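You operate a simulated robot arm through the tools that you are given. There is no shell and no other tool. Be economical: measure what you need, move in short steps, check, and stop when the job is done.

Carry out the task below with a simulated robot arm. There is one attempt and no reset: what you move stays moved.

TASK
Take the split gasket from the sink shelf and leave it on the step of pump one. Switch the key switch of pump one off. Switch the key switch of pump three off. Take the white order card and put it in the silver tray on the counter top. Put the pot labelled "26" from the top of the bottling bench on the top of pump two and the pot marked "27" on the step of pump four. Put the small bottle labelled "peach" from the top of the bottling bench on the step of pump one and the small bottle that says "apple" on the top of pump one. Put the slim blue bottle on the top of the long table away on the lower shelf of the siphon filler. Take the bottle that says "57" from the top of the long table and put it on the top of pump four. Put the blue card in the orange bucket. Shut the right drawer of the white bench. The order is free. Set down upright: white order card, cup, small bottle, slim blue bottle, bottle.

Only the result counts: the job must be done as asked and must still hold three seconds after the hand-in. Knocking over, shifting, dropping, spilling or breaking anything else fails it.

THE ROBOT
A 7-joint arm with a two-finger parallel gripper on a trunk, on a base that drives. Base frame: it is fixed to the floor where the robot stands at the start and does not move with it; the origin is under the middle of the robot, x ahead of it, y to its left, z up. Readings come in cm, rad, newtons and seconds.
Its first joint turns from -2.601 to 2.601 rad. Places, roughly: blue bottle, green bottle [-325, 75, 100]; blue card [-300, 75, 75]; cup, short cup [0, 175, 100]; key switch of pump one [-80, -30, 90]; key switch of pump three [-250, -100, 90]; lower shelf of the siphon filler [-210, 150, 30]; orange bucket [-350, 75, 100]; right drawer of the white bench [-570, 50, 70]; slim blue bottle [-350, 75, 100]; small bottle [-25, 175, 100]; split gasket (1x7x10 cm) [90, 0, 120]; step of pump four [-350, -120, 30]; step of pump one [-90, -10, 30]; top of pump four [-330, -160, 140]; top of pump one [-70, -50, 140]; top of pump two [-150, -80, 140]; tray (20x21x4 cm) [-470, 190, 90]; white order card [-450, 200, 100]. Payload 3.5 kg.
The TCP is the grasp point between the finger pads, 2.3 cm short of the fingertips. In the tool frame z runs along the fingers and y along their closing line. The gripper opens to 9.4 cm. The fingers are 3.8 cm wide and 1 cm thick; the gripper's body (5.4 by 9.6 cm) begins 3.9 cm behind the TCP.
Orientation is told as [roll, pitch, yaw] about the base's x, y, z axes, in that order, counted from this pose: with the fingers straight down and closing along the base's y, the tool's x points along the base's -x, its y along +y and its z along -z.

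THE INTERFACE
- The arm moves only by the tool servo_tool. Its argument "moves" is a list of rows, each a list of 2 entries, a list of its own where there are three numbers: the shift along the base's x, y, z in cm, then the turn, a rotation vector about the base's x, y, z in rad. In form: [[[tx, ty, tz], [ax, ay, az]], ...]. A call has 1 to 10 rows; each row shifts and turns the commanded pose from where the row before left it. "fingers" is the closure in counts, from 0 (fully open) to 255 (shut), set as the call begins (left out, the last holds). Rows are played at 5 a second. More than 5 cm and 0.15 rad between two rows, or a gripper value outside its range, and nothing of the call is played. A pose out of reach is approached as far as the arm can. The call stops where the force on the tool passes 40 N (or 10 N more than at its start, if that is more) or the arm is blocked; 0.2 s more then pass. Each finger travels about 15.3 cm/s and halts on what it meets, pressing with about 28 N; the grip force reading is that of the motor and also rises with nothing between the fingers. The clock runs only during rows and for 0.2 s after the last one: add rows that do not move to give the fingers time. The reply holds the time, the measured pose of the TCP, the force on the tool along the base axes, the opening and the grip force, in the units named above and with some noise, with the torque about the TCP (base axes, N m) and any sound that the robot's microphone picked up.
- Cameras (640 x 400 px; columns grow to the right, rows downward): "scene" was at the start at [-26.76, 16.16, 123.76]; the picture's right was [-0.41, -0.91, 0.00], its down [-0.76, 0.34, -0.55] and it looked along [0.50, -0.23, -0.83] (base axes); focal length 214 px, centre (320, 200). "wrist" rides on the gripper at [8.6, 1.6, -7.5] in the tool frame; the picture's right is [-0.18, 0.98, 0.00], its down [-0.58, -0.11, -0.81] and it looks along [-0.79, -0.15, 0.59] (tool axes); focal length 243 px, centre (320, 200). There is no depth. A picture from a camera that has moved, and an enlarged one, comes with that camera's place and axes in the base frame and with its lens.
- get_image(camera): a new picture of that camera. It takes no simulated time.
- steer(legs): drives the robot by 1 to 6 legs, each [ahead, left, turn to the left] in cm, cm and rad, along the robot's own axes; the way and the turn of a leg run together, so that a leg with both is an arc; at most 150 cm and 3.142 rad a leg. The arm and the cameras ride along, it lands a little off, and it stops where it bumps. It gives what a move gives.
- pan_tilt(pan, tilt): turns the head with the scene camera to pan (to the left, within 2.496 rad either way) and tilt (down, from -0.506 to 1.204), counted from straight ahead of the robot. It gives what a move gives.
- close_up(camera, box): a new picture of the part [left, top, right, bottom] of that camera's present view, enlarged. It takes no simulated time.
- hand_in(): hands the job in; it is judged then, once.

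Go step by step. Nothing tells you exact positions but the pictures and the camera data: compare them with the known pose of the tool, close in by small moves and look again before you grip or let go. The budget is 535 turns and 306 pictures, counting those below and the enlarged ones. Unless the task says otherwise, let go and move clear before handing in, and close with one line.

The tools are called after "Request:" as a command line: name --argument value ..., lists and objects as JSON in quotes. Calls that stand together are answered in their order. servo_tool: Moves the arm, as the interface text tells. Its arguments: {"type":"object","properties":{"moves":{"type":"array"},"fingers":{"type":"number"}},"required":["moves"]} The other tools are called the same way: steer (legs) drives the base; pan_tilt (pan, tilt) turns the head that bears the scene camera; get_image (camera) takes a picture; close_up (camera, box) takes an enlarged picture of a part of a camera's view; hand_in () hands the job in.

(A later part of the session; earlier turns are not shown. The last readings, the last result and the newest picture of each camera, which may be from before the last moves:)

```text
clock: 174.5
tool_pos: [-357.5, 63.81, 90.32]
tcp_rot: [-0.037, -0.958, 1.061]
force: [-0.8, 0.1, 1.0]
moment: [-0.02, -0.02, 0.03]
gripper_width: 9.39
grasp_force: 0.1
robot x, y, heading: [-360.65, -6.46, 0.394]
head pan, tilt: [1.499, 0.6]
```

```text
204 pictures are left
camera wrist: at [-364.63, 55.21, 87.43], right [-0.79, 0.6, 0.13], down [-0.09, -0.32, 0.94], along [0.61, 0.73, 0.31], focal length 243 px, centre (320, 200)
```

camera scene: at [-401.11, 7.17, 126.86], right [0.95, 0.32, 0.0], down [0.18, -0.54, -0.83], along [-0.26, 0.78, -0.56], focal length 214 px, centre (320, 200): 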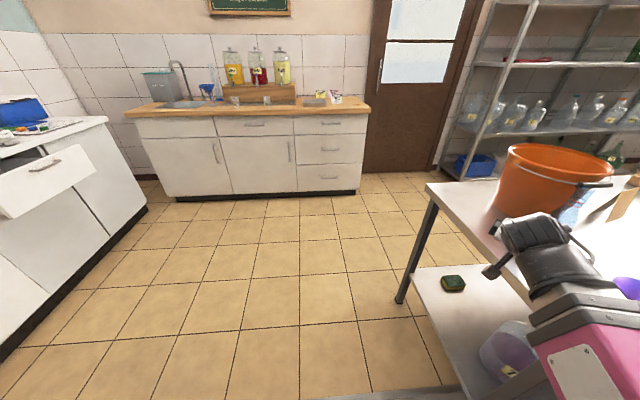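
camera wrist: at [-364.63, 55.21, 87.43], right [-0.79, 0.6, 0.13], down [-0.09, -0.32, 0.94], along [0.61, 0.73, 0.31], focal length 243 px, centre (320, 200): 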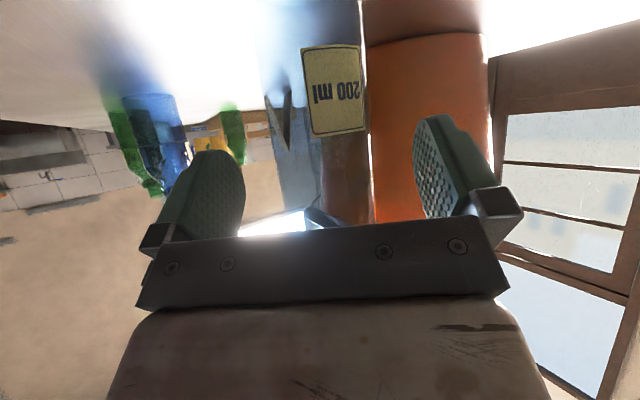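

Bottle is centred between the pads; grip and lift.

Request:
servo_tool --moves '[[[0, 0, 0], [0, 0, 0]], [[0, 0, 0], [0, 0, 0]], [[0, 0, 0], [0, 0, 0]], [[0, 0, 0], [0, 0, 0]]]' --fingers 255

Request:
servo_tool --moves '[[[0, 0, 2], [0, 0, 0]], [[0, 0, 4], [0, 0, 0]], [[0, 0, 4], [0, 0, 0]], [[0, 0, 4], [0, 0, 0]], [[0, 0, 4], [0, 0, 0]]]'

Request:
get_image --camera "wrist"

Request:
get_image --camera "scene"

```text
clock: 175.5
tool_pos: [-357.59, 63.89, 90.37]
tcp_rot: [-0.038, -0.956, 1.057]
force: [0.6, 0.6, 1.5]
moment: [0.13, -0.07, -0.05]
gripper_width: 4.93
grasp_force: 27.7
robot x, y, heading: [-360.21, -6.43, 0.393]
head pan, tilt: [1.499, 0.6]
```

```text
clock: 176.7
tool_pos: [-357.58, 64.16, 108.42]
tcp_rot: [-0.037, -0.957, 1.058]
force: [-1.6, -0.3, -1.6]
moment: [-0.05, 0.02, 0.0]
gripper_width: 4.92
grasp_force: 27.9
robot x, y, heading: [-360.37, -6.25, 0.39]
head pan, tilt: [1.499, 0.6]
```

```text
203 pictures are left
camera wrist: at [-364.61, 55.44, 105.42], right [-0.79, 0.6, 0.13], down [-0.09, -0.32, 0.94], along [0.61, 0.73, 0.31], focal length 243 px, centre (320, 200)
```

wrist: 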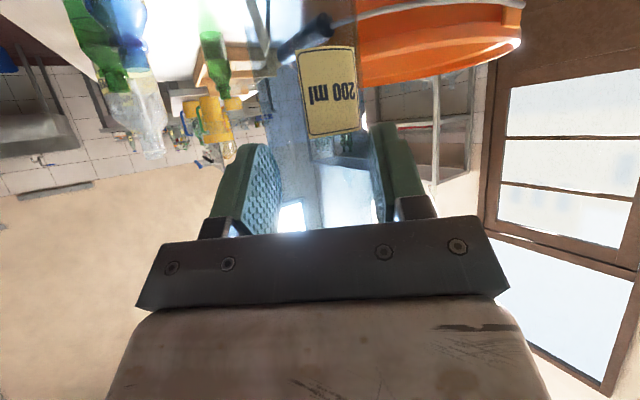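

```text
202 pictures are left
camera scene: at [-401.1, 7.2, 126.85], right [0.95, 0.32, 0.0], down [0.18, -0.54, -0.83], along [-0.26, 0.78, -0.56], focal length 214 px, centre (320, 200)
```

scene: 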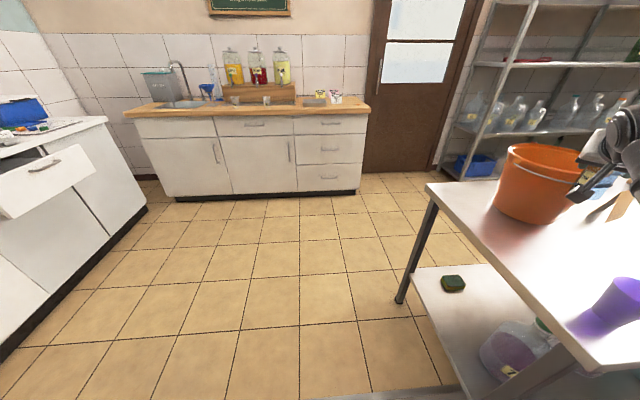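

Bottle held. Back away south, then drive east along the aisle to the siphon filler.

Request:
steer --legs '[[0, -40, 0], [120, 0, 0], [65, 0, 0]]'

Request:
pan_tilt --pan 1.6 --tilt 0.7

Request:
get_image --camera "scene"

Request:
get_image --camera "wrist"

```text
clock: 188.2
tool_pos: [-169.91, 99.36, 108.43]
tcp_rot: [-0.038, -0.957, 1.061]
force: [-0.2, 0.0, -1.1]
moment: [-0.08, 0.01, 0.01]
gripper_width: 4.9
grasp_force: 28.0
robot x, y, heading: [-172.15, 28.93, 0.399]
head pan, tilt: [1.499, 0.6]
```

```text
clock: 188.9
tool_pos: [-170.06, 99.32, 108.31]
tcp_rot: [-0.036, -0.955, 1.061]
force: [-0.6, -0.1, -2.2]
moment: [-0.02, -0.02, 0.02]
gripper_width: 4.94
grasp_force: 27.7
robot x, y, heading: [-172.21, 28.87, 0.395]
head pan, tilt: [1.6, 0.7]
```

```text
201 pictures are left
camera scene: at [-213.99, 41.66, 125.99], right [0.91, 0.41, 0.0], down [0.27, -0.59, -0.77], along [-0.32, 0.7, -0.64], focal length 214 px, centre (320, 200)
```

scene: 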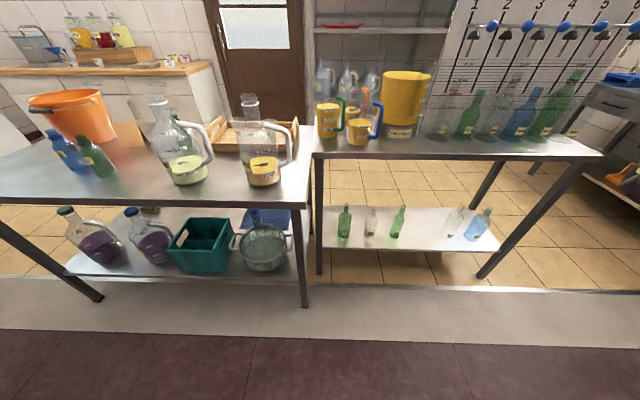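

```text
200 pictures are left
camera wrist: at [-176.97, 90.66, 105.35], right [-0.79, 0.6, 0.13], down [-0.09, -0.32, 0.94], along [0.6, 0.73, 0.31], focal length 243 px, centre (320, 200)
```

wrist: 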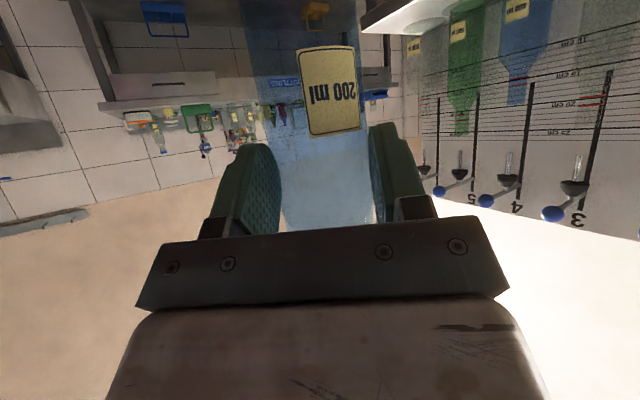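

Free spot on the shelf between the third green and the clear bottle, about (-192.5,142). Drive alongside, then lower the arm outside the table edge and turn the tool to point in.

Request:
steer --legs '[[24, 12, 0]]'

Request:
servo_tool --moves '[[[0, 0, -4], [0, 0, 0.13]], [[0, 0, -4], [0, 0, 0.13]], [[0, 0, -4], [0, 0, 0.13]], [[0, 0, -4], [0, 0, 0.13]], [[0, 0, -4], [0, 0, 0.13]], [[0, 0, -4], [0, 0, 0.13]], [[0, 0, -4], [0, 0, 0.12]], [[0, 0, -4], [0, 0, 0]], [[0, 0, -4], [0, 0, 0]], [[0, 0, -4], [0, 0, 0]]]'

Request:
get_image --camera "scene"

```text
clock: 190.8
tool_pos: [-152.54, 119.7, 108.29]
tcp_rot: [-0.038, -0.957, 1.062]
force: [0.3, 0.8, -2.0]
moment: [-0.02, 0.01, 0.01]
gripper_width: 4.91
grasp_force: 27.6
robot x, y, heading: [-155.24, 49.62, 0.397]
head pan, tilt: [1.6, 0.7]
```

```text
clock: 193.0
tool_pos: [-152.57, 119.74, 68.22]
tcp_rot: [-0.036, -0.957, 1.966]
force: [-0.2, 0.4, -1.3]
moment: [-0.03, 0.01, 0.01]
gripper_width: 4.92
grasp_force: 28.2
robot x, y, heading: [-154.62, 49.79, 0.396]
head pan, tilt: [1.6, 0.7]
```

```text
199 pictures are left
camera scene: at [-196.33, 61.95, 125.99], right [0.91, 0.42, 0.0], down [0.27, -0.59, -0.76], along [-0.32, 0.7, -0.64], focal length 214 px, centre (320, 200)
```

scene: 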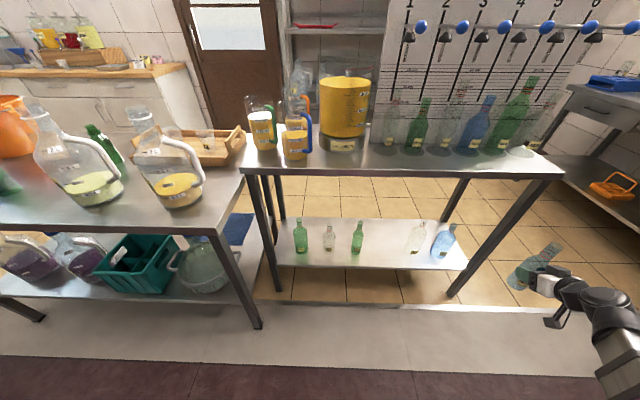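

Request:
steer --legs '[[-26, 0, 0]]'

Request:
servo_tool --moves '[[[0, 0, -4], [0, 0, 0]], [[0, 0, -4], [0, 0, 0]], [[0, 0, -4], [0, 0, 0]], [[0, 0, -4], [0, 0, 0]], [[0, 0, -4], [0, 0, 0]], [[0, 0, -4], [0, 0, 0]]]'

Request:
get_image --camera "scene"

Request:
get_image --camera "wrist"

```text
clock: 194.8
tool_pos: [-176.43, 109.51, 68.16]
tcp_rot: [-0.036, -0.957, 1.965]
force: [0.5, 0.6, -1.4]
moment: [0.01, 0.0, -0.03]
gripper_width: 4.93
grasp_force: 27.9
robot x, y, heading: [-178.54, 39.57, 0.398]
head pan, tilt: [1.6, 0.7]
```

```text
clock: 196.2
tool_pos: [-176.67, 109.64, 44.31]
tcp_rot: [-0.037, -0.957, 1.964]
force: [-0.2, -0.9, -2.2]
moment: [-0.04, -0.02, 0.01]
gripper_width: 4.92
grasp_force: 27.8
robot x, y, heading: [-178.61, 39.7, 0.404]
head pan, tilt: [1.6, 0.7]
```

```text
198 pictures are left
camera scene: at [-220.2, 51.83, 125.99], right [0.91, 0.42, 0.0], down [0.27, -0.59, -0.76], along [-0.32, 0.7, -0.64], focal length 214 px, centre (320, 200)
```

scene: 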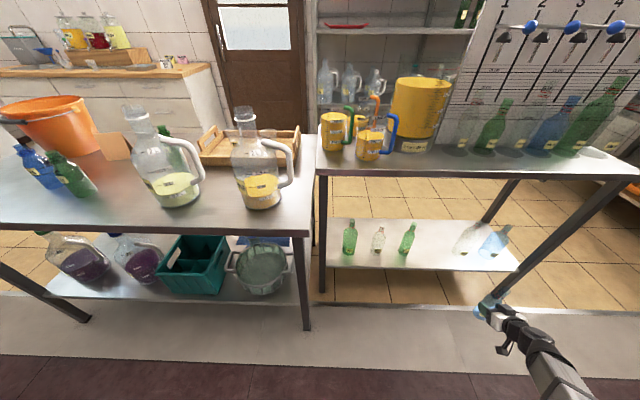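

```text
197 pictures are left
camera wrist: at [-174.23, 98.75, 41.43], right [-0.96, -0.25, 0.13], down [0.2, -0.27, 0.94], along [-0.2, 0.93, 0.31], focal length 243 px, centre (320, 200)
```

wrist: 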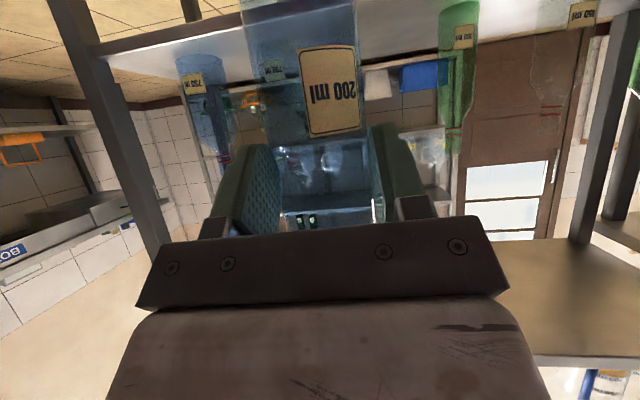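

Line-up is nearly right (shift ~2 cm west). Drive left so the bottle goes under the table top over the shelf.

Request:
steer --legs '[[-2, 20, 0]]'

Request:
get_image --camera "wrist"

Request:
get_image --camera "scene"

```text
clock: 197.8
tool_pos: [-186.56, 127.25, 44.3]
tcp_rot: [-0.037, -0.958, 1.968]
force: [-0.2, 0.2, -2.4]
moment: [-0.02, -0.02, 0.0]
gripper_width: 4.93
grasp_force: 28.0
robot x, y, heading: [-188.35, 57.24, 0.406]
head pan, tilt: [1.6, 0.7]
```

```text
196 pictures are left
camera wrist: at [-184.02, 116.32, 41.49], right [-0.96, -0.26, 0.13], down [0.2, -0.27, 0.94], along [-0.21, 0.93, 0.31], focal length 243 px, centre (320, 200)
```

wrist: 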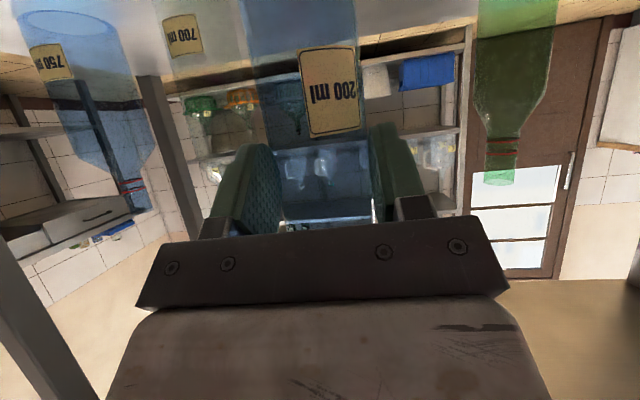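

```text
195 pictures are left
camera scene: at [-229.83, 69.26, 125.99], right [0.91, 0.42, 0.0], down [0.27, -0.58, -0.76], along [-0.32, 0.69, -0.64], focal length 214 px, centre (320, 200)
```

scene: 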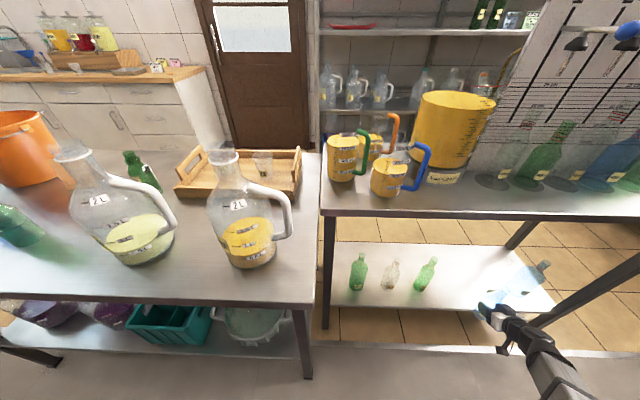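

Request:
servo_tool --moves '[[[-1.2, 3.0, 0], [0, 0, 0]], [[-1.2, 3.0, 0], [0, 0, 0]], [[-1.2, 3.0, 0], [0, 0, 0]], [[-1.1, 2.6, 0], [0, 0, 0]]]'

Request:
get_image --camera "wrist"

Request:
close_up --camera "scene" --box '[330, 220, 570, 370]'

```text
clock: 198.8
tool_pos: [-191.38, 138.9, 44.49]
tcp_rot: [-0.037, -0.956, 1.967]
force: [0.8, -0.2, -2.0]
moment: [-0.04, 0.0, -0.01]
gripper_width: 4.92
grasp_force: 27.8
robot x, y, heading: [-188.33, 56.73, 0.402]
head pan, tilt: [1.6, 0.7]
```

```text
194 pictures are left
camera wrist: at [-188.82, 127.94, 41.57], right [-0.96, -0.26, 0.13], down [0.2, -0.27, 0.94], along [-0.21, 0.93, 0.31], focal length 243 px, centre (320, 200)
```

wrist: 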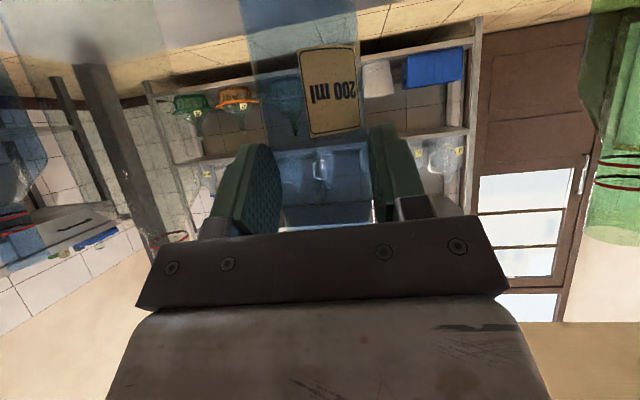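

```text
2.67 times, centred on (450, 295) of scene
camera zoom: at [-229.83, 69.27, 125.99], right [0.91, 0.42, 0.0], down [0.27, -0.58, -0.76], along [-0.32, 0.69, -0.64], focal length 572 px, centre (-27, -53)
```

zoom: 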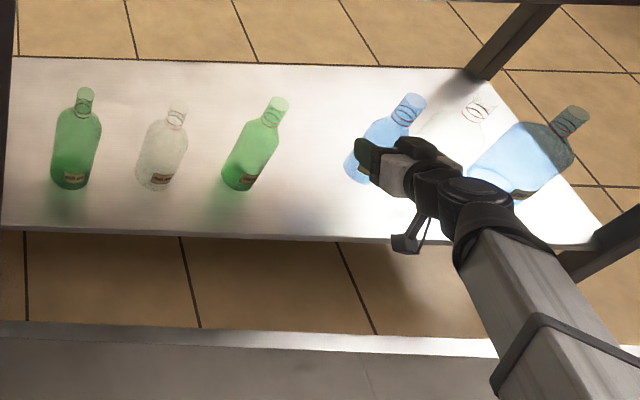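

Bottle is over the shelf in the gap. Lower to contact.

Request:
servo_tool --moves '[[[0, 0, -1.5], [0, 0, 0]], [[0, 0, -1.5], [0, 0, 0]], [[0, 0, -1.5], [0, 0, 0]], [[0, 0, -1], [0, 0, 0]]]'

Request:
close_up --camera "scene" --box '[330, 220, 570, 370]'

```text
clock: 199.8
tool_pos: [-191.28, 138.81, 39.0]
tcp_rot: [-0.037, -0.957, 1.969]
force: [0.0, 1.2, -1.9]
moment: [-0.03, -0.01, 0.0]
gripper_width: 4.92
grasp_force: 27.8
robot x, y, heading: [-188.26, 57.18, 0.409]
head pan, tilt: [1.6, 0.7]
```

```text
2.67 times, centred on (450, 295) of scene
camera zoom: at [-229.83, 69.26, 125.99], right [0.91, 0.42, 0.0], down [0.27, -0.58, -0.76], along [-0.32, 0.69, -0.64], focal length 572 px, centre (-27, -53)
```

zoom: 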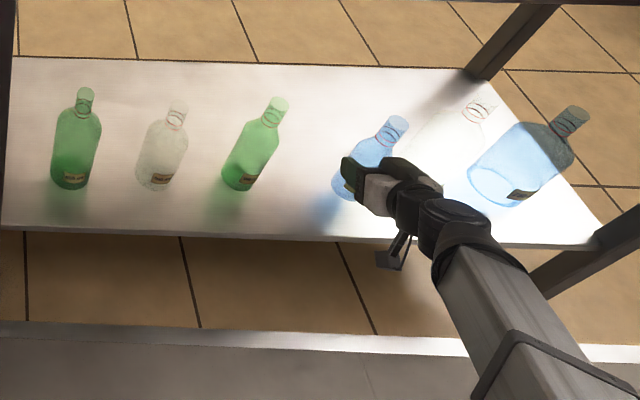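

Request:
servo_tool --moves '[[[0, 0, -0.6], [0, 0, 0]], [[0, 0, -0.6], [0, 0, 0]], [[0, 0, -0.6], [0, 0, 0]], [[0, 0, -0.6], [0, 0, 0]]]'

```text
clock: 200.8
tool_pos: [-191.17, 138.9, 36.51]
tcp_rot: [-0.035, -0.956, 1.968]
force: [0.2, -0.1, -1.8]
moment: [-0.04, 0.0, 0.01]
gripper_width: 4.89
grasp_force: 27.6
robot x, y, heading: [-188.37, 57.2, 0.404]
head pan, tilt: [1.6, 0.7]
```

Request:
servo_tool --moves '[[[0, 0, -0.6], [0, 0, 0]], [[0, 0, -0.6], [0, 0, 0]], [[0, 0, -0.6], [0, 0, 0]], [[0, 0, -0.6], [0, 0, 0]]]'

Request:
close_up --camera "scene" --box '[330, 220, 570, 370]'

```text
clock: 201.8
tool_pos: [-191.39, 138.85, 34.06]
tcp_rot: [-0.038, -0.957, 1.968]
force: [0.6, 0.4, 20.8]
moment: [0.14, 0.41, -0.02]
gripper_width: 4.91
grasp_force: 28.0
robot x, y, heading: [-188.31, 57.02, 0.405]
head pan, tilt: [1.6, 0.7]
```

```text
2.67 times, centred on (450, 295) of scene
camera zoom: at [-229.82, 69.2, 126.0], right [0.91, 0.42, 0.0], down [0.27, -0.58, -0.77], along [-0.32, 0.69, -0.64], focal length 572 px, centre (-27, -53)
```

zoom: 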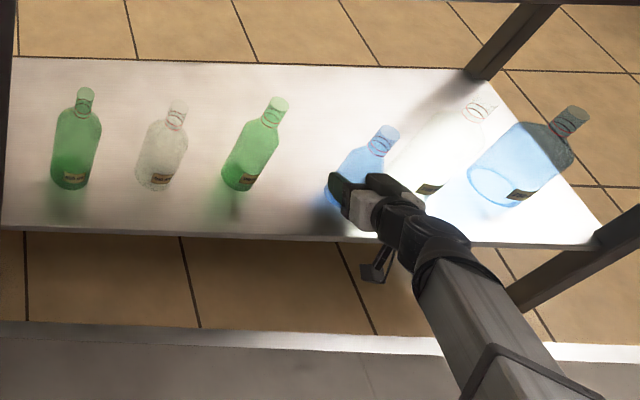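

Contact with the shelf at 26 cm. Ease up slightly, open, withdraw.

Request:
servo_tool --moves '[[[0, 0, 0.3], [0, 0, 0]], [[0, 0, 0], [0, 0, 0]]]'

Request:
servo_tool --moves '[[[0, 0, 0], [0, 0, 0]], [[0, 0, 0], [0, 0, 0]], [[0, 0, 0], [0, 0, 0]]]' --fingers 60

Request:
servo_tool --moves '[[[0.8, -1.9, 0.5], [0, 0, 0]], [[0.8, -1.9, 0.5], [0, 0, 0]], [[1.2, -2.8, 0.5], [0, 0, 0]], [[1.4, -3.3, 0.5], [0, 0, 0]], [[1.4, -3.3, 0.5], [0, 0, 0]]]'

Request:
close_up --camera "scene" --box '[330, 220, 570, 370]'

```text
clock: 202.4
tool_pos: [-191.32, 138.76, 34.29]
tcp_rot: [-0.038, -0.956, 1.97]
force: [-0.6, -1.0, -1.6]
moment: [-0.01, -0.02, -0.01]
gripper_width: 4.88
grasp_force: 27.9
robot x, y, heading: [-188.19, 56.8, 0.406]
head pan, tilt: [1.6, 0.7]
```

```text
clock: 203.2
tool_pos: [-191.33, 138.73, 34.39]
tcp_rot: [-0.037, -0.956, 1.97]
force: [0.7, 0.0, 0.0]
moment: [-0.01, 0.03, 0.03]
gripper_width: 7.18
grasp_force: 0.0
robot x, y, heading: [-188.35, 57.33, 0.401]
head pan, tilt: [1.6, 0.7]
```

```text
clock: 204.4
tool_pos: [-185.67, 125.53, 37.07]
tcp_rot: [-0.035, -0.956, 1.968]
force: [0.5, 0.9, -0.6]
moment: [-0.03, -0.01, 0.01]
gripper_width: 7.19
grasp_force: 0.1
robot x, y, heading: [-188.27, 56.94, 0.401]
head pan, tilt: [1.6, 0.7]
```

```text
2.67 times, centred on (450, 295) of scene
camera zoom: at [-229.83, 69.25, 125.99], right [0.91, 0.42, 0.0], down [0.27, -0.58, -0.76], along [-0.32, 0.69, -0.64], focal length 572 px, centre (-27, -53)
```

zoom: 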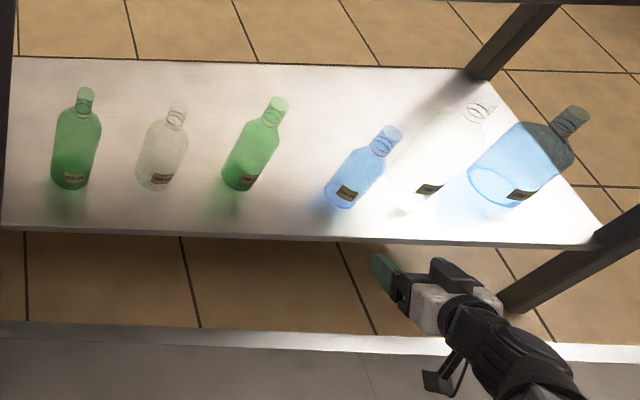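

The slim bottle stands on the shelf. Now raise the arm compactly and drive east to look at the bottling bench.

Request:
steer --legs '[[0, -28, 0]]'

Request:
servo_tool --moves '[[[0, 0, 5], [0, 0, 0]], [[0, 0, 5], [0, 0, 0]], [[0, 0, 5], [0, 0, 0]], [[0, 0, 5], [0, 0, 0]], [[0, 0, 5], [0, 0, 0]], [[0, 0, 5], [0, 0, 0]], [[0, 0, 5], [0, 0, 0]], [[0, 0, 5], [0, 0, 0]], [[0, 0, 5], [0, 0, 0]], [[0, 0, 5], [0, 0, 0]]]'

Request:
servo_tool --moves '[[[0, 0, 5], [0, 0, 0]], [[0, 0, 5], [0, 0, 0]], [[0, 0, 5], [0, 0, 0]], [[0, 0, 5], [0, 0, 0]], [[0, 0, 5], [0, 0, 0]], [[0, 0, 5], [0, 0, 0]]]'

Request:
steer --legs '[[100, 10, 0]]'

Request:
pan_tilt --pan 0.4 --tilt 0.6

Request:
get_image --camera "scene"

```text
clock: 206.4
tool_pos: [-174.64, 99.33, 37.06]
tcp_rot: [-0.036, -0.956, 1.972]
force: [0.3, -0.2, 0.3]
moment: [-0.04, 0.04, 0.0]
gripper_width: 7.2
grasp_force: 0.1
robot x, y, heading: [-176.95, 30.95, 0.406]
head pan, tilt: [1.6, 0.7]
```

```text
clock: 208.6
tool_pos: [-174.88, 99.13, 86.99]
tcp_rot: [-0.035, -0.957, 1.971]
force: [0.3, 0.3, 0.7]
moment: [-0.02, -0.04, 0.02]
gripper_width: 7.19
grasp_force: 0.1
robot x, y, heading: [-176.87, 30.78, 0.405]
head pan, tilt: [1.6, 0.7]
```

```text
clock: 210.0
tool_pos: [-174.74, 99.49, 117.07]
tcp_rot: [-0.034, -0.958, 1.973]
force: [0.4, 0.5, -0.7]
moment: [-0.02, 0.0, 0.0]
gripper_width: 7.19
grasp_force: 0.1
robot x, y, heading: [-177.04, 30.63, 0.407]
head pan, tilt: [1.6, 0.7]
```

```text
clock: 215.2
tool_pos: [-88.87, 149.76, 117.06]
tcp_rot: [-0.036, -0.956, 2.001]
force: [0.6, -0.4, 0.1]
moment: [0.03, 0.0, 0.0]
gripper_width: 7.18
grasp_force: 0.0
robot x, y, heading: [-89.35, 81.12, 0.434]
head pan, tilt: [1.6, 0.7]
```

```text
clock: 216.7
tool_pos: [-88.88, 149.76, 117.05]
tcp_rot: [-0.037, -0.957, 2.001]
force: [-0.7, 0.5, 0.1]
moment: [0.03, 0.01, -0.02]
gripper_width: 7.18
grasp_force: 0.0
robot x, y, heading: [-89.07, 80.65, 0.435]
head pan, tilt: [0.4, 0.6]
```

```text
189 pictures are left
camera scene: at [-121.39, 90.83, 126.85], right [0.74, -0.67, 0.0], down [-0.38, -0.42, -0.83], along [0.55, 0.61, -0.56], focal length 214 px, centre (320, 200)
```

scene: 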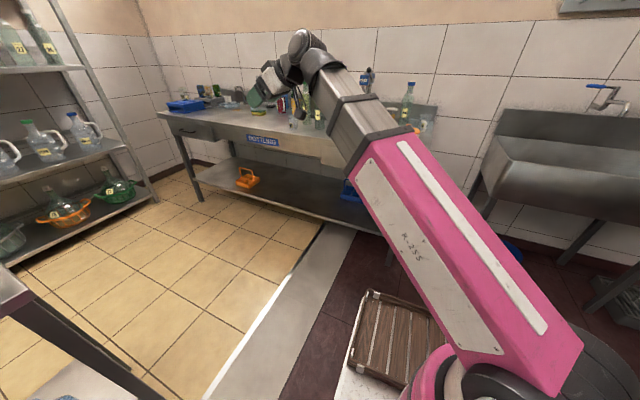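

The arm blocks the view. I'll turn to face south so the arm (on my left) faces the bench along the east wall.

Request:
steer --legs '[[0, 0, -1.6], [-30, 0, 0]]'

Request:
pan_tilt --pan 1.9 --tilt 0.5

Request:
get_image --camera "scene"

Request:
get_image --camera "wrist"

```text
clock: 222.7
tool_pos: [-31.02, 103.02, 117.04]
tcp_rot: [-0.035, -0.957, 0.351]
force: [-0.4, 0.4, 0.0]
moment: [0.04, 0.02, 0.0]
gripper_width: 7.18
grasp_force: 0.0
robot x, y, heading: [-99.45, 108.82, -1.219]
head pan, tilt: [0.4, 0.6]
```

```text
clock: 224.3
tool_pos: [-30.93, 103.14, 117.14]
tcp_rot: [-0.037, -0.958, 0.352]
force: [-0.6, 0.1, -1.0]
moment: [0.02, 0.02, -0.04]
gripper_width: 7.17
grasp_force: 0.1
robot x, y, heading: [-99.79, 108.99, -1.214]
head pan, tilt: [1.901, 0.499]
```

```text
188 pictures are left
camera scene: at [-86.43, 152.19, 127.76], right [0.63, -0.77, 0.0], down [-0.37, -0.3, -0.88], along [0.68, 0.56, -0.48], focal length 214 px, centre (320, 200)
```

scene: 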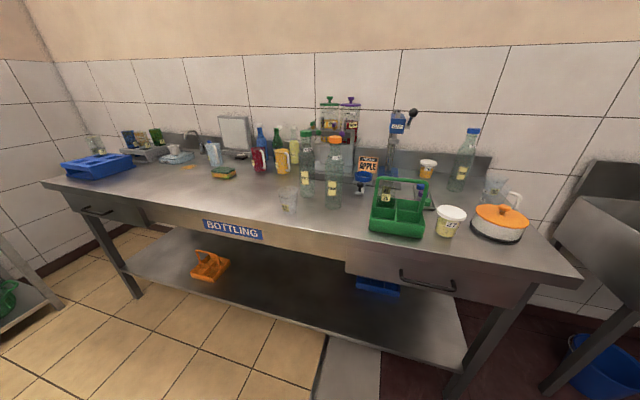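

```text
187 pictures are left
camera wrist: at [-41.94, 101.0, 114.12], right [-0.21, 0.97, 0.13], down [-0.28, -0.19, 0.94], along [0.94, 0.16, 0.31], focal length 243 px, centre (320, 200)
```

wrist: 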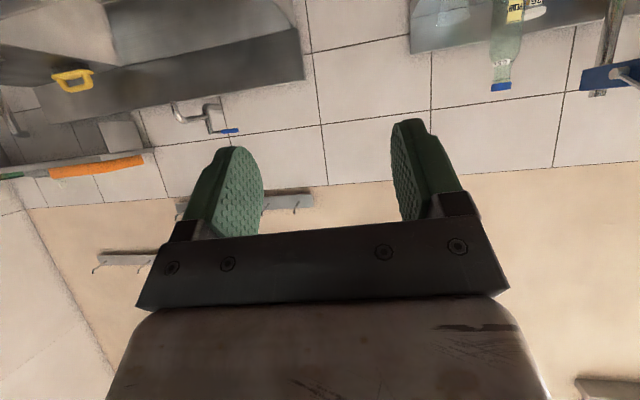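

Good view of the bench. Zoom in to read labels.

Request:
close_up --camera "scene" --box '[270, 80, 430, 180]'

Request:
close_up --camera "scene" --box '[280, 130, 440, 230]'

Request:
close_up --camera "scene" --box '[370, 140, 530, 240]'

Request:
close_up --camera "scene" --box '[190, 100, 310, 180]'

```text
4.00 times, centred on (350, 130) of scene
camera zoom: at [-86.43, 152.19, 127.76], right [0.63, -0.77, 0.0], down [-0.37, -0.3, -0.88], along [0.68, 0.56, -0.48], focal length 858 px, centre (200, 480)
```

zoom: 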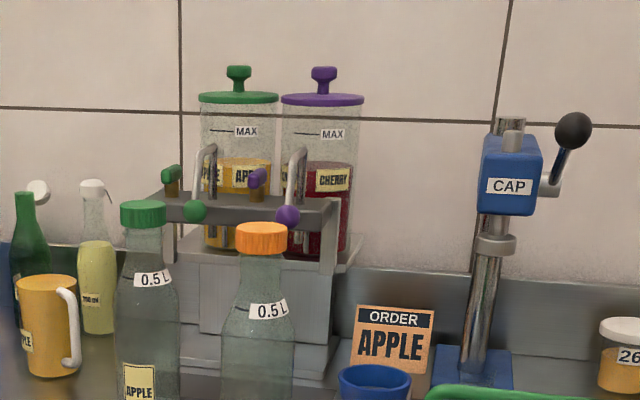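

```text
4.00 times, centred on (360, 180) of scene
camera zoom: at [-86.43, 152.19, 127.76], right [0.63, -0.77, 0.0], down [-0.37, -0.3, -0.88], along [0.68, 0.56, -0.48], focal length 858 px, centre (160, 280)
```

zoom: 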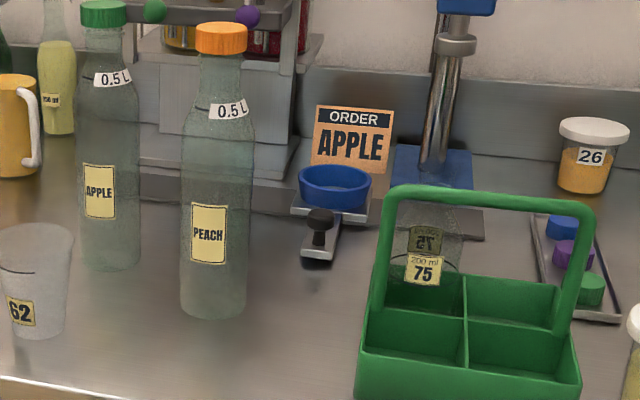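

```text
4.00 times, centred on (450, 190) of scene
camera zoom: at [-86.43, 152.19, 127.76], right [0.63, -0.77, 0.0], down [-0.37, -0.3, -0.88], along [0.68, 0.56, -0.48], focal length 858 px, centre (-200, 240)
```

zoom: 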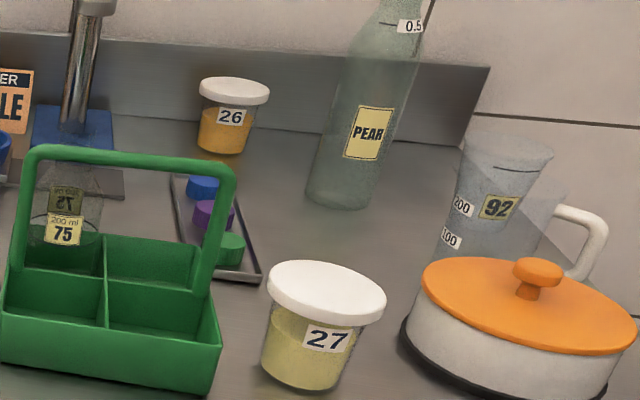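

```text
5.00 times, centred on (250, 140) of scene
camera zoom: at [-86.43, 152.19, 127.76], right [0.63, -0.77, 0.0], down [-0.37, -0.3, -0.88], along [0.68, 0.56, -0.48], focal length 1072 px, centre (670, 500)
```

zoom: 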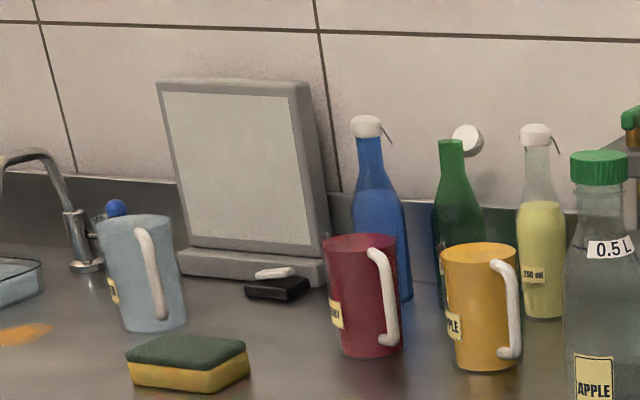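

Pots 26/27 have wide lids (~9.2 cm), so I need to grip the body horizontally; for that I want the wrist camera above the hand. Test rolling the tool 180° about its own axis.

Request:
servo_tool --moves '[[[0, 0, 0], [0.1155, 0.0425, -0.0861]], [[0, 0, 0], [0.1155, 0.0425, -0.0861]], [[0, 0, 0], [0.1155, 0.0425, -0.0861]], [[0, 0, 0], [0.1155, 0.0425, -0.0861]], [[0, 0, 0], [0.1155, 0.0425, -0.0861]], [[0, 0, 0], [0.1155, 0.0425, -0.0861]], [[0, 0, 0], [0.1155, 0.0425, -0.0861]], [[0, 0, 0], [0.1155, 0.0425, -0.0861]], [[0, 0, 0], [0.1155, 0.0425, -0.0861]], [[0, 0, 0], [0.1155, 0.0425, -0.0861]]]'

Request:
servo_tool --moves '[[[0, 0, 0], [0.1155, 0.0425, -0.0861]], [[0, 0, 0], [0.1155, 0.0425, -0.0861]], [[0, 0, 0], [0.1155, 0.0425, -0.0861]], [[0, 0, 0], [0.1155, 0.0425, -0.0861]], [[0, 0, 0], [0.1155, 0.0425, -0.0861]], [[0, 0, 0], [0.1155, 0.0425, -0.0861]], [[0, 0, 0], [0.1155, 0.0425, -0.0861]], [[0, 0, 0], [0.1155, 0.0425, -0.0861]], [[0, 0, 0], [0.1155, 0.0425, -0.0861]], [[0, 0, 0], [0.1155, 0.0425, -0.0861]]]'

Request:
get_image --camera "wrist"

```text
clock: 226.5
tool_pos: [-30.99, 102.98, 117.03]
tcp_rot: [0.921, -0.052, -1.178]
force: [0.3, -0.5, 0.0]
moment: [0.02, 0.03, -0.02]
gripper_width: 7.18
grasp_force: 0.1
robot x, y, heading: [-99.77, 109.16, -1.219]
head pan, tilt: [1.901, 0.499]
```

```text
clock: 228.7
tool_pos: [-30.96, 103.1, 117.08]
tcp_rot: [0.15, 0.954, -2.559]
force: [0.0, 0.0, 0.4]
moment: [0.02, 0.02, 0.0]
gripper_width: 7.2
grasp_force: 0.0
robot x, y, heading: [-99.47, 108.75, -1.214]
head pan, tilt: [1.901, 0.499]
```

```text
182 pictures are left
camera wrist: at [-31.65, 101.94, 128.42], right [0.35, -0.94, -0.06], down [-0.94, -0.35, -0.02], along [0.0, 0.07, -1.0], focal length 243 px, centre (320, 200)
```

wrist: 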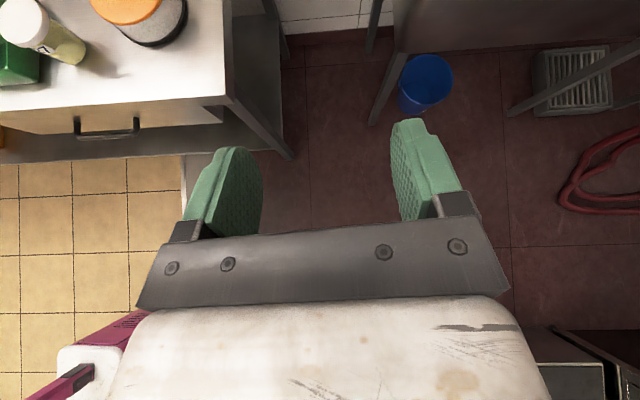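

Rolling works, camera is above now. Plan: take pot 26 first with a 20°-down grip approaching from WSW between caddy and PEAR bottle. Set the orientation, raise, and bring the base beside the bench.

Request:
servo_tool --moves '[[[0, 0, 3], [0.057, -0.072, -0.066]], [[0, 0, 3], [0.057, -0.072, -0.066]], [[0, 0, 3], [0.057, -0.072, -0.066]], [[0, 0, 3], [0, 0, 0]]]'

Request:
steer --legs '[[-22, 20, 0]]'

Request:
get_image --camera "scene"

Request:
get_image --camera "wrist"

```text
clock: 229.7
tool_pos: [-30.85, 102.99, 129.09]
tcp_rot: [0.007, 1.221, -2.886]
force: [0.1, -1.3, -0.1]
moment: [0.01, -0.01, 0.02]
gripper_width: 7.18
grasp_force: 0.0
robot x, y, heading: [-99.67, 108.99, -1.214]
head pan, tilt: [1.901, 0.499]
```

```text
clock: 231.7
tool_pos: [-20.21, 130.77, 128.92]
tcp_rot: [0.012, 1.217, -2.879]
force: [1.0, 1.2, -0.7]
moment: [0.01, 0.0, -0.01]
gripper_width: 7.2
grasp_force: 0.1
robot x, y, heading: [-88.71, 136.71, -1.215]
head pan, tilt: [1.901, 0.499]
```

```text
181 pictures are left
camera scene: at [-75.69, 180.01, 127.76], right [0.63, -0.77, 0.0], down [-0.37, -0.3, -0.88], along [0.68, 0.56, -0.48], focal length 214 px, centre (320, 200)
```

scene: 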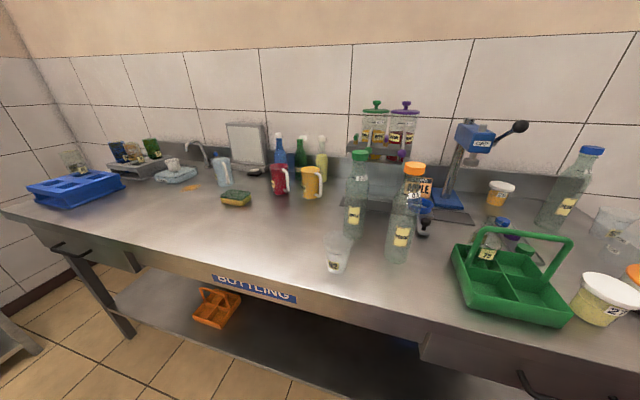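

```text
180 pictures are left
camera wrist: at [-23.61, 128.33, 139.51], right [0.18, -0.97, -0.17], down [-0.95, -0.13, -0.27], along [0.24, 0.21, -0.95], focal length 243 px, centre (320, 200)
```

wrist: 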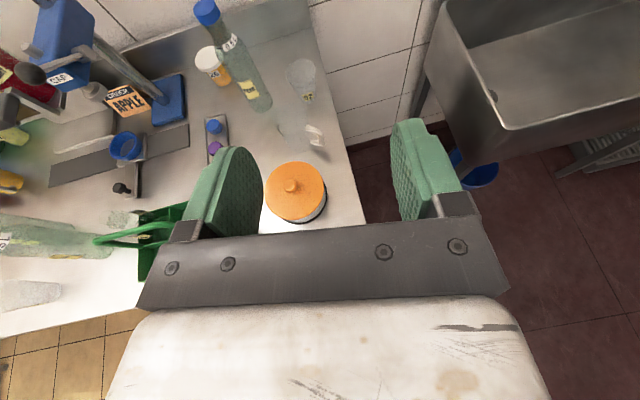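

Wrist camera gives a great top view: 26 at ≈(19.8,174), PEAR ≈(12.7,159), caps tray ends at (8.7,175.6). I'll approach along direction ~0.52 rad with 25° slope. Move base accordingly.

Request:
steer --legs '[[17, 24, 0]]'

Request:
servo_tool --moves '[[[-2, 2, 0], [0, 0, 0.13]], [[-2, 2, 0], [0, 0, 0.13]], [[0, 3, 0], [-0.043, 0.0755, 0]], [[0, 4, 0], [0, 0, 0]], [[0, 4, 0], [0, 0, 0]]]' --fingers 0

Request:
get_image --camera "wrist"

Request:
get_image --camera "scene"

```text
clock: 233.7
tool_pos: [8.37, 123.11, 128.9]
tcp_rot: [0.009, 1.218, -2.881]
force: [-0.1, -0.3, 0.0]
moment: [0.02, 0.01, 0.0]
gripper_width: 7.19
grasp_force: 0.0
robot x, y, heading: [-60.6, 129.08, -1.219]
head pan, tilt: [1.901, 0.499]
```

```text
clock: 234.9
tool_pos: [4.24, 138.25, 129.01]
tcp_rot: [0.009, 1.134, -2.622]
force: [0.6, 1.2, -0.3]
moment: [0.01, -0.02, -0.01]
gripper_width: 9.37
grasp_force: 0.1
robot x, y, heading: [-60.24, 129.13, -1.221]
head pan, tilt: [1.901, 0.499]
```

```text
179 pictures are left
camera wrist: at [2.34, 135.31, 139.84], right [0.41, -0.9, -0.16], down [-0.91, -0.38, -0.18], along [0.1, 0.22, -0.97], focal length 243 px, centre (320, 200)
```

wrist: 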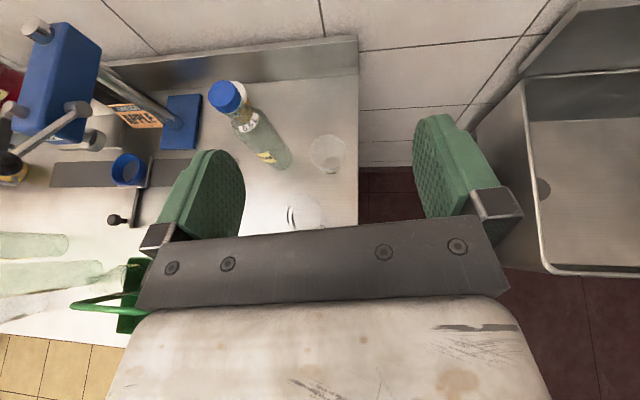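

```text
178 pictures are left
camera scene: at [-47.06, 172.41, 127.76], right [0.63, -0.78, 0.0], down [-0.37, -0.3, -0.88], along [0.68, 0.55, -0.48], focal length 214 px, centre (320, 200)
```

scene: 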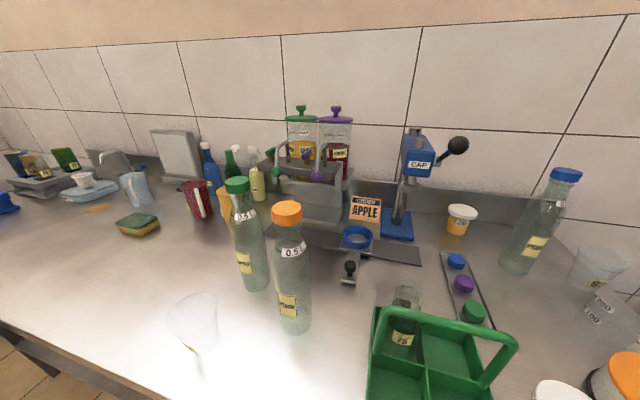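

Request:
close_up --camera "scene" --box '[420, 180, 564, 270]'

```text
4.44 times, centred on (492, 225) of scene
camera zoom: at [-47.06, 172.41, 127.76], right [0.63, -0.78, 0.0], down [-0.37, -0.3, -0.88], along [0.68, 0.55, -0.48], focal length 953 px, centre (-444, 89)
```

zoom: 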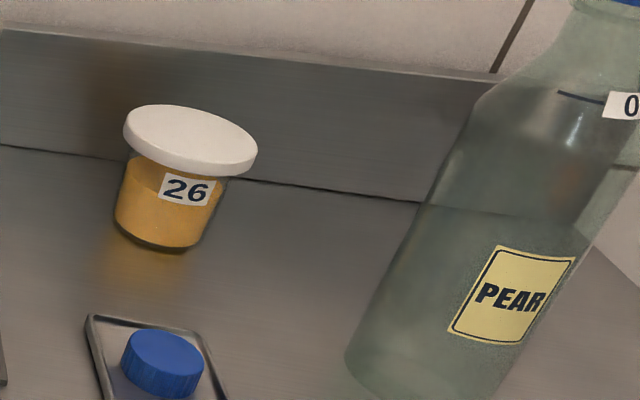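

Pot lid is about 7.5 cm after lens correction, so it fits. Move above the start of a slanted approach line, with opening 8.6 cm.

Request:
servo_tool --moves '[[[0, 4.5, 0], [0, 0, 0]], [[0, 4.5, 0], [0, 0, 0]], [[0, 4.5, 0], [0, 0, 0]], [[0, 4.5, 0], [0, 0, 0]], [[-0.5, 4, 0], [0, 0, 0]], [[0, 0, -4], [0, 0, 0]], [[0, 0, -4], [0, 0, 0]], [[0, 0, -4], [0, 0, 0]], [[0, 0, -4], [0, 0, 0]]]' --fingers 22

Request:
get_image --camera "wrist"

Request:
get_image --camera "scene"

```text
clock: 236.9
tool_pos: [3.63, 160.06, 112.98]
tcp_rot: [0.009, 1.133, -2.625]
force: [0.9, -0.5, 0.3]
moment: [0.03, 0.0, 0.0]
gripper_width: 8.59
grasp_force: 0.2
robot x, y, heading: [-60.18, 129.22, -1.219]
head pan, tilt: [1.901, 0.499]
```

```text
176 pictures are left
camera wrist: at [1.76, 157.24, 123.85], right [0.41, -0.9, -0.16], down [-0.91, -0.38, -0.19], along [0.1, 0.22, -0.97], focal length 243 px, centre (320, 200)
```

wrist: 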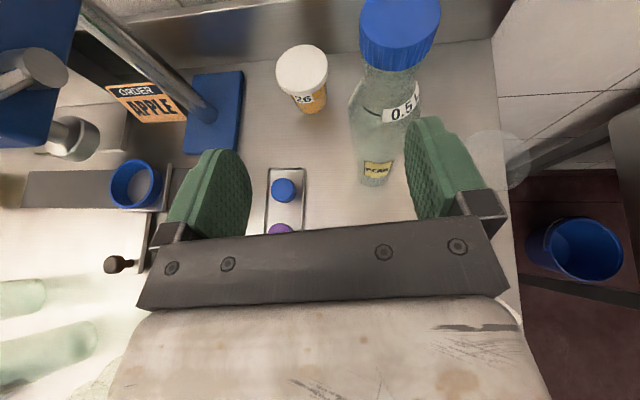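

```text
175 pictures are left
camera scene: at [-47.07, 172.42, 127.76], right [0.63, -0.77, 0.0], down [-0.37, -0.3, -0.88], along [0.68, 0.56, -0.48], focal length 214 px, centre (320, 200)
```

scene: 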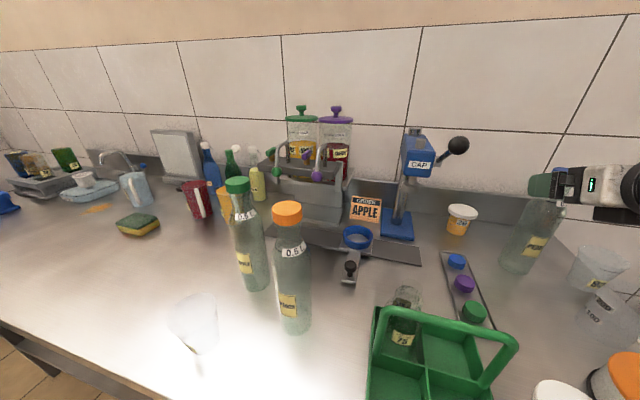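

I'm still too close to the PEAR bottle's line. Switch approach direction to 0.35 rad and shift north before descending.

Request:
servo_tool --moves '[[[0, 3.6, 1], [0, 0, -0.083]], [[0, 3.6, 0], [0, 0, -0.083]], [[0, 0, -4], [0, 0, 0]], [[0, 0, -4], [0, 0, 0]]]'

Request:
get_image --camera "wrist"

Request:
get_image --camera "scene"

```text
clock: 237.9
tool_pos: [4.18, 161.4, 105.43]
tcp_rot: [0.019, 1.135, -2.656]
force: [-0.3, 0.2, -0.4]
moment: [-0.02, 0.03, 0.0]
gripper_width: 8.59
grasp_force: 0.1
out of reach, approached as far as the arm can: row 1, 2
robot x, y, heading: [-60.49, 129.12, -1.213]
head pan, tilt: [1.901, 0.499]
```

```text
174 pictures are left
camera wrist: at [2.21, 158.57, 116.27], right [0.38, -0.91, -0.16], down [-0.92, -0.35, -0.19], along [0.12, 0.22, -0.97], focal length 243 px, centre (320, 200)
```

wrist: 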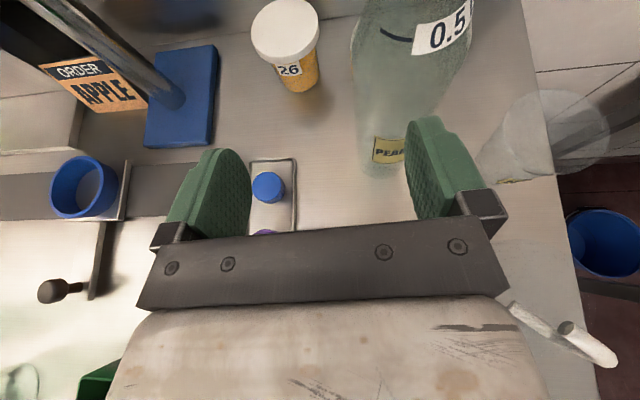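

```text
173 pictures are left
camera scene: at [-47.07, 172.42, 127.76], right [0.63, -0.77, 0.0], down [-0.37, -0.3, -0.88], along [0.68, 0.56, -0.48], focal length 214 px, centre (320, 200)
```

scene: 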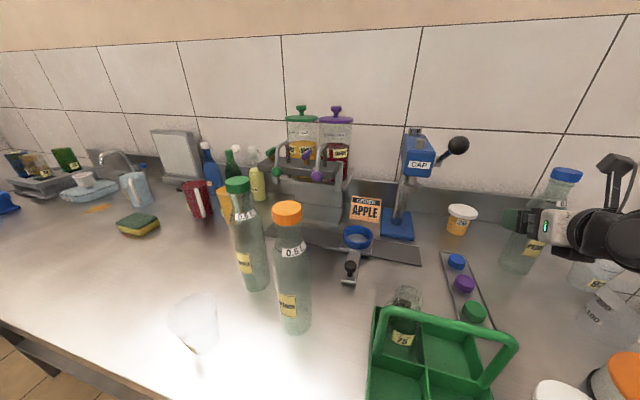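

Wrist range needs the arm a bit further south of the tool direction; move the base north 25 cm after lifting and retracting the hand.

Request:
servo_tool --moves '[[[-1, -2, 4], [0, 0, 0]], [[-1, -3, 3], [0, 0, 0]], [[-1, -3, 3], [0, 0, 0]], [[-1, -3, 3], [0, 0, 0]], [[0, -4, 2], [0, 0, 0]]]'

Request:
steer --legs '[[-25, 0, 0]]'

Request:
servo_tool --moves '[[[0, 0, 0], [0, 0, -0.07]], [[0, 0, 0], [0, 0, -0.07]], [[0, -1, -3], [0, 0, 0]]]'

Request:
get_image --camera "wrist"

Request:
get_image --camera "scene"

```text
clock: 239.1
tool_pos: [0.18, 145.98, 120.78]
tcp_rot: [0.02, 1.135, -2.651]
force: [-0.3, -0.2, -0.7]
moment: [0.02, 0.01, 0.0]
gripper_width: 8.59
grasp_force: 0.1
robot x, y, heading: [-60.0, 129.06, -1.217]
head pan, tilt: [1.901, 0.499]
```

```text
clock: 241.0
tool_pos: [-8.63, 169.9, 120.73]
tcp_rot: [0.02, 1.135, -2.652]
force: [0.0, 0.3, 0.4]
moment: [0.0, 0.0, 0.0]
gripper_width: 8.59
grasp_force: 0.2
robot x, y, heading: [-69.0, 152.95, -1.216]
head pan, tilt: [1.901, 0.499]
```

```text
clock: 241.8
tool_pos: [-8.63, 168.9, 117.53]
tcp_rot: [0.02, 1.136, -2.792]
force: [-0.6, 0.4, 0.2]
moment: [0.01, 0.01, 0.01]
gripper_width: 8.56
grasp_force: 0.0
robot x, y, heading: [-69.23, 152.67, -1.214]
head pan, tilt: [1.901, 0.499]
```

```text
172 pictures are left
camera wrist: at [-11.05, 166.43, 128.44], right [0.24, -0.96, -0.16], down [-0.96, -0.21, -0.19], along [0.15, 0.2, -0.97], focal length 243 px, centre (320, 200)
```

wrist: 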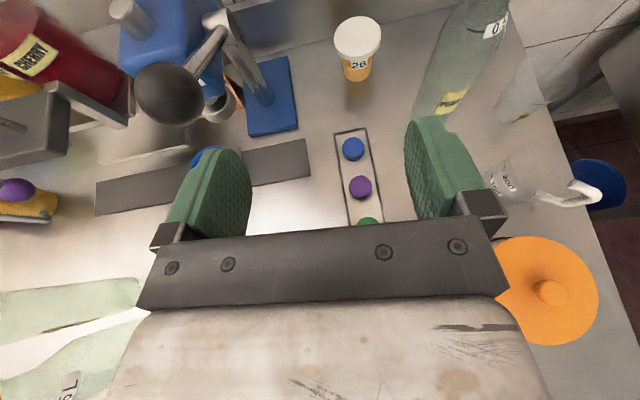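

```text
171 pictures are left
camera scene: at [-55.89, 196.15, 127.76], right [0.63, -0.77, 0.0], down [-0.37, -0.3, -0.88], along [0.68, 0.56, -0.48], focal length 214 px, centre (320, 200)
```

scene: 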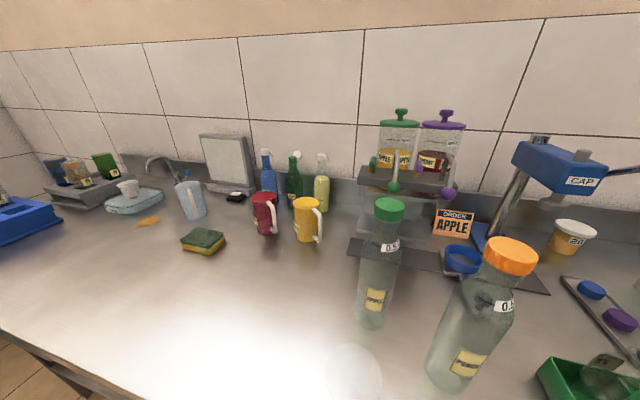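

26 at (20.3,173.3). The capper lever ball is close on the north side; I'll shift south first, then slope down toward the pot.

Request:
servo_tool --moves '[[[0, -3, 0], [0, 0, 0]], [[0.5, -2.5, -1], [0, 0, 0]], [[2, 0.6, -3.5], [0, 0, 0]], [[2, 0.6, -3.5], [0, 0, 0]], [[2, 0.6, -3.5], [0, 0, 0]], [[2, 0.6, -3.4], [0, 0, 0]], [[2, 0.6, -3.3], [0, 0, 0]]]'

Request:
get_image --camera "wrist"

```text
clock: 243.4
tool_pos: [1.76, 166.44, 99.47]
tcp_rot: [0.023, 1.135, -2.789]
force: [0.8, -0.3, 0.3]
moment: [-0.02, -0.04, 0.01]
gripper_width: 8.61
grasp_force: 0.1
robot x, y, heading: [-69.19, 153.12, -1.216]
head pan, tilt: [1.901, 0.499]
```

```text
170 pictures are left
camera wrist: at [-0.65, 163.94, 110.26], right [0.25, -0.96, -0.16], down [-0.96, -0.22, -0.19], along [0.15, 0.2, -0.97], focal length 243 px, centre (320, 200)
```

wrist: 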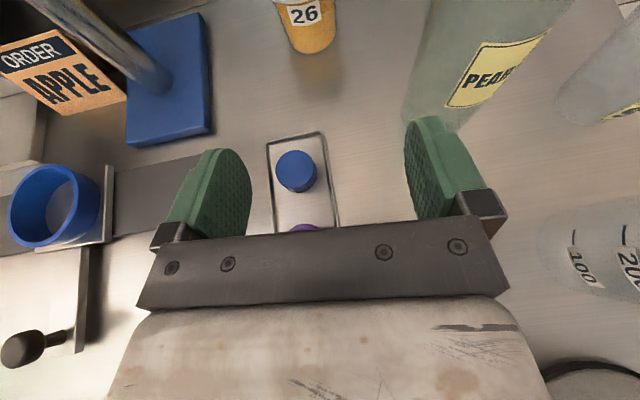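

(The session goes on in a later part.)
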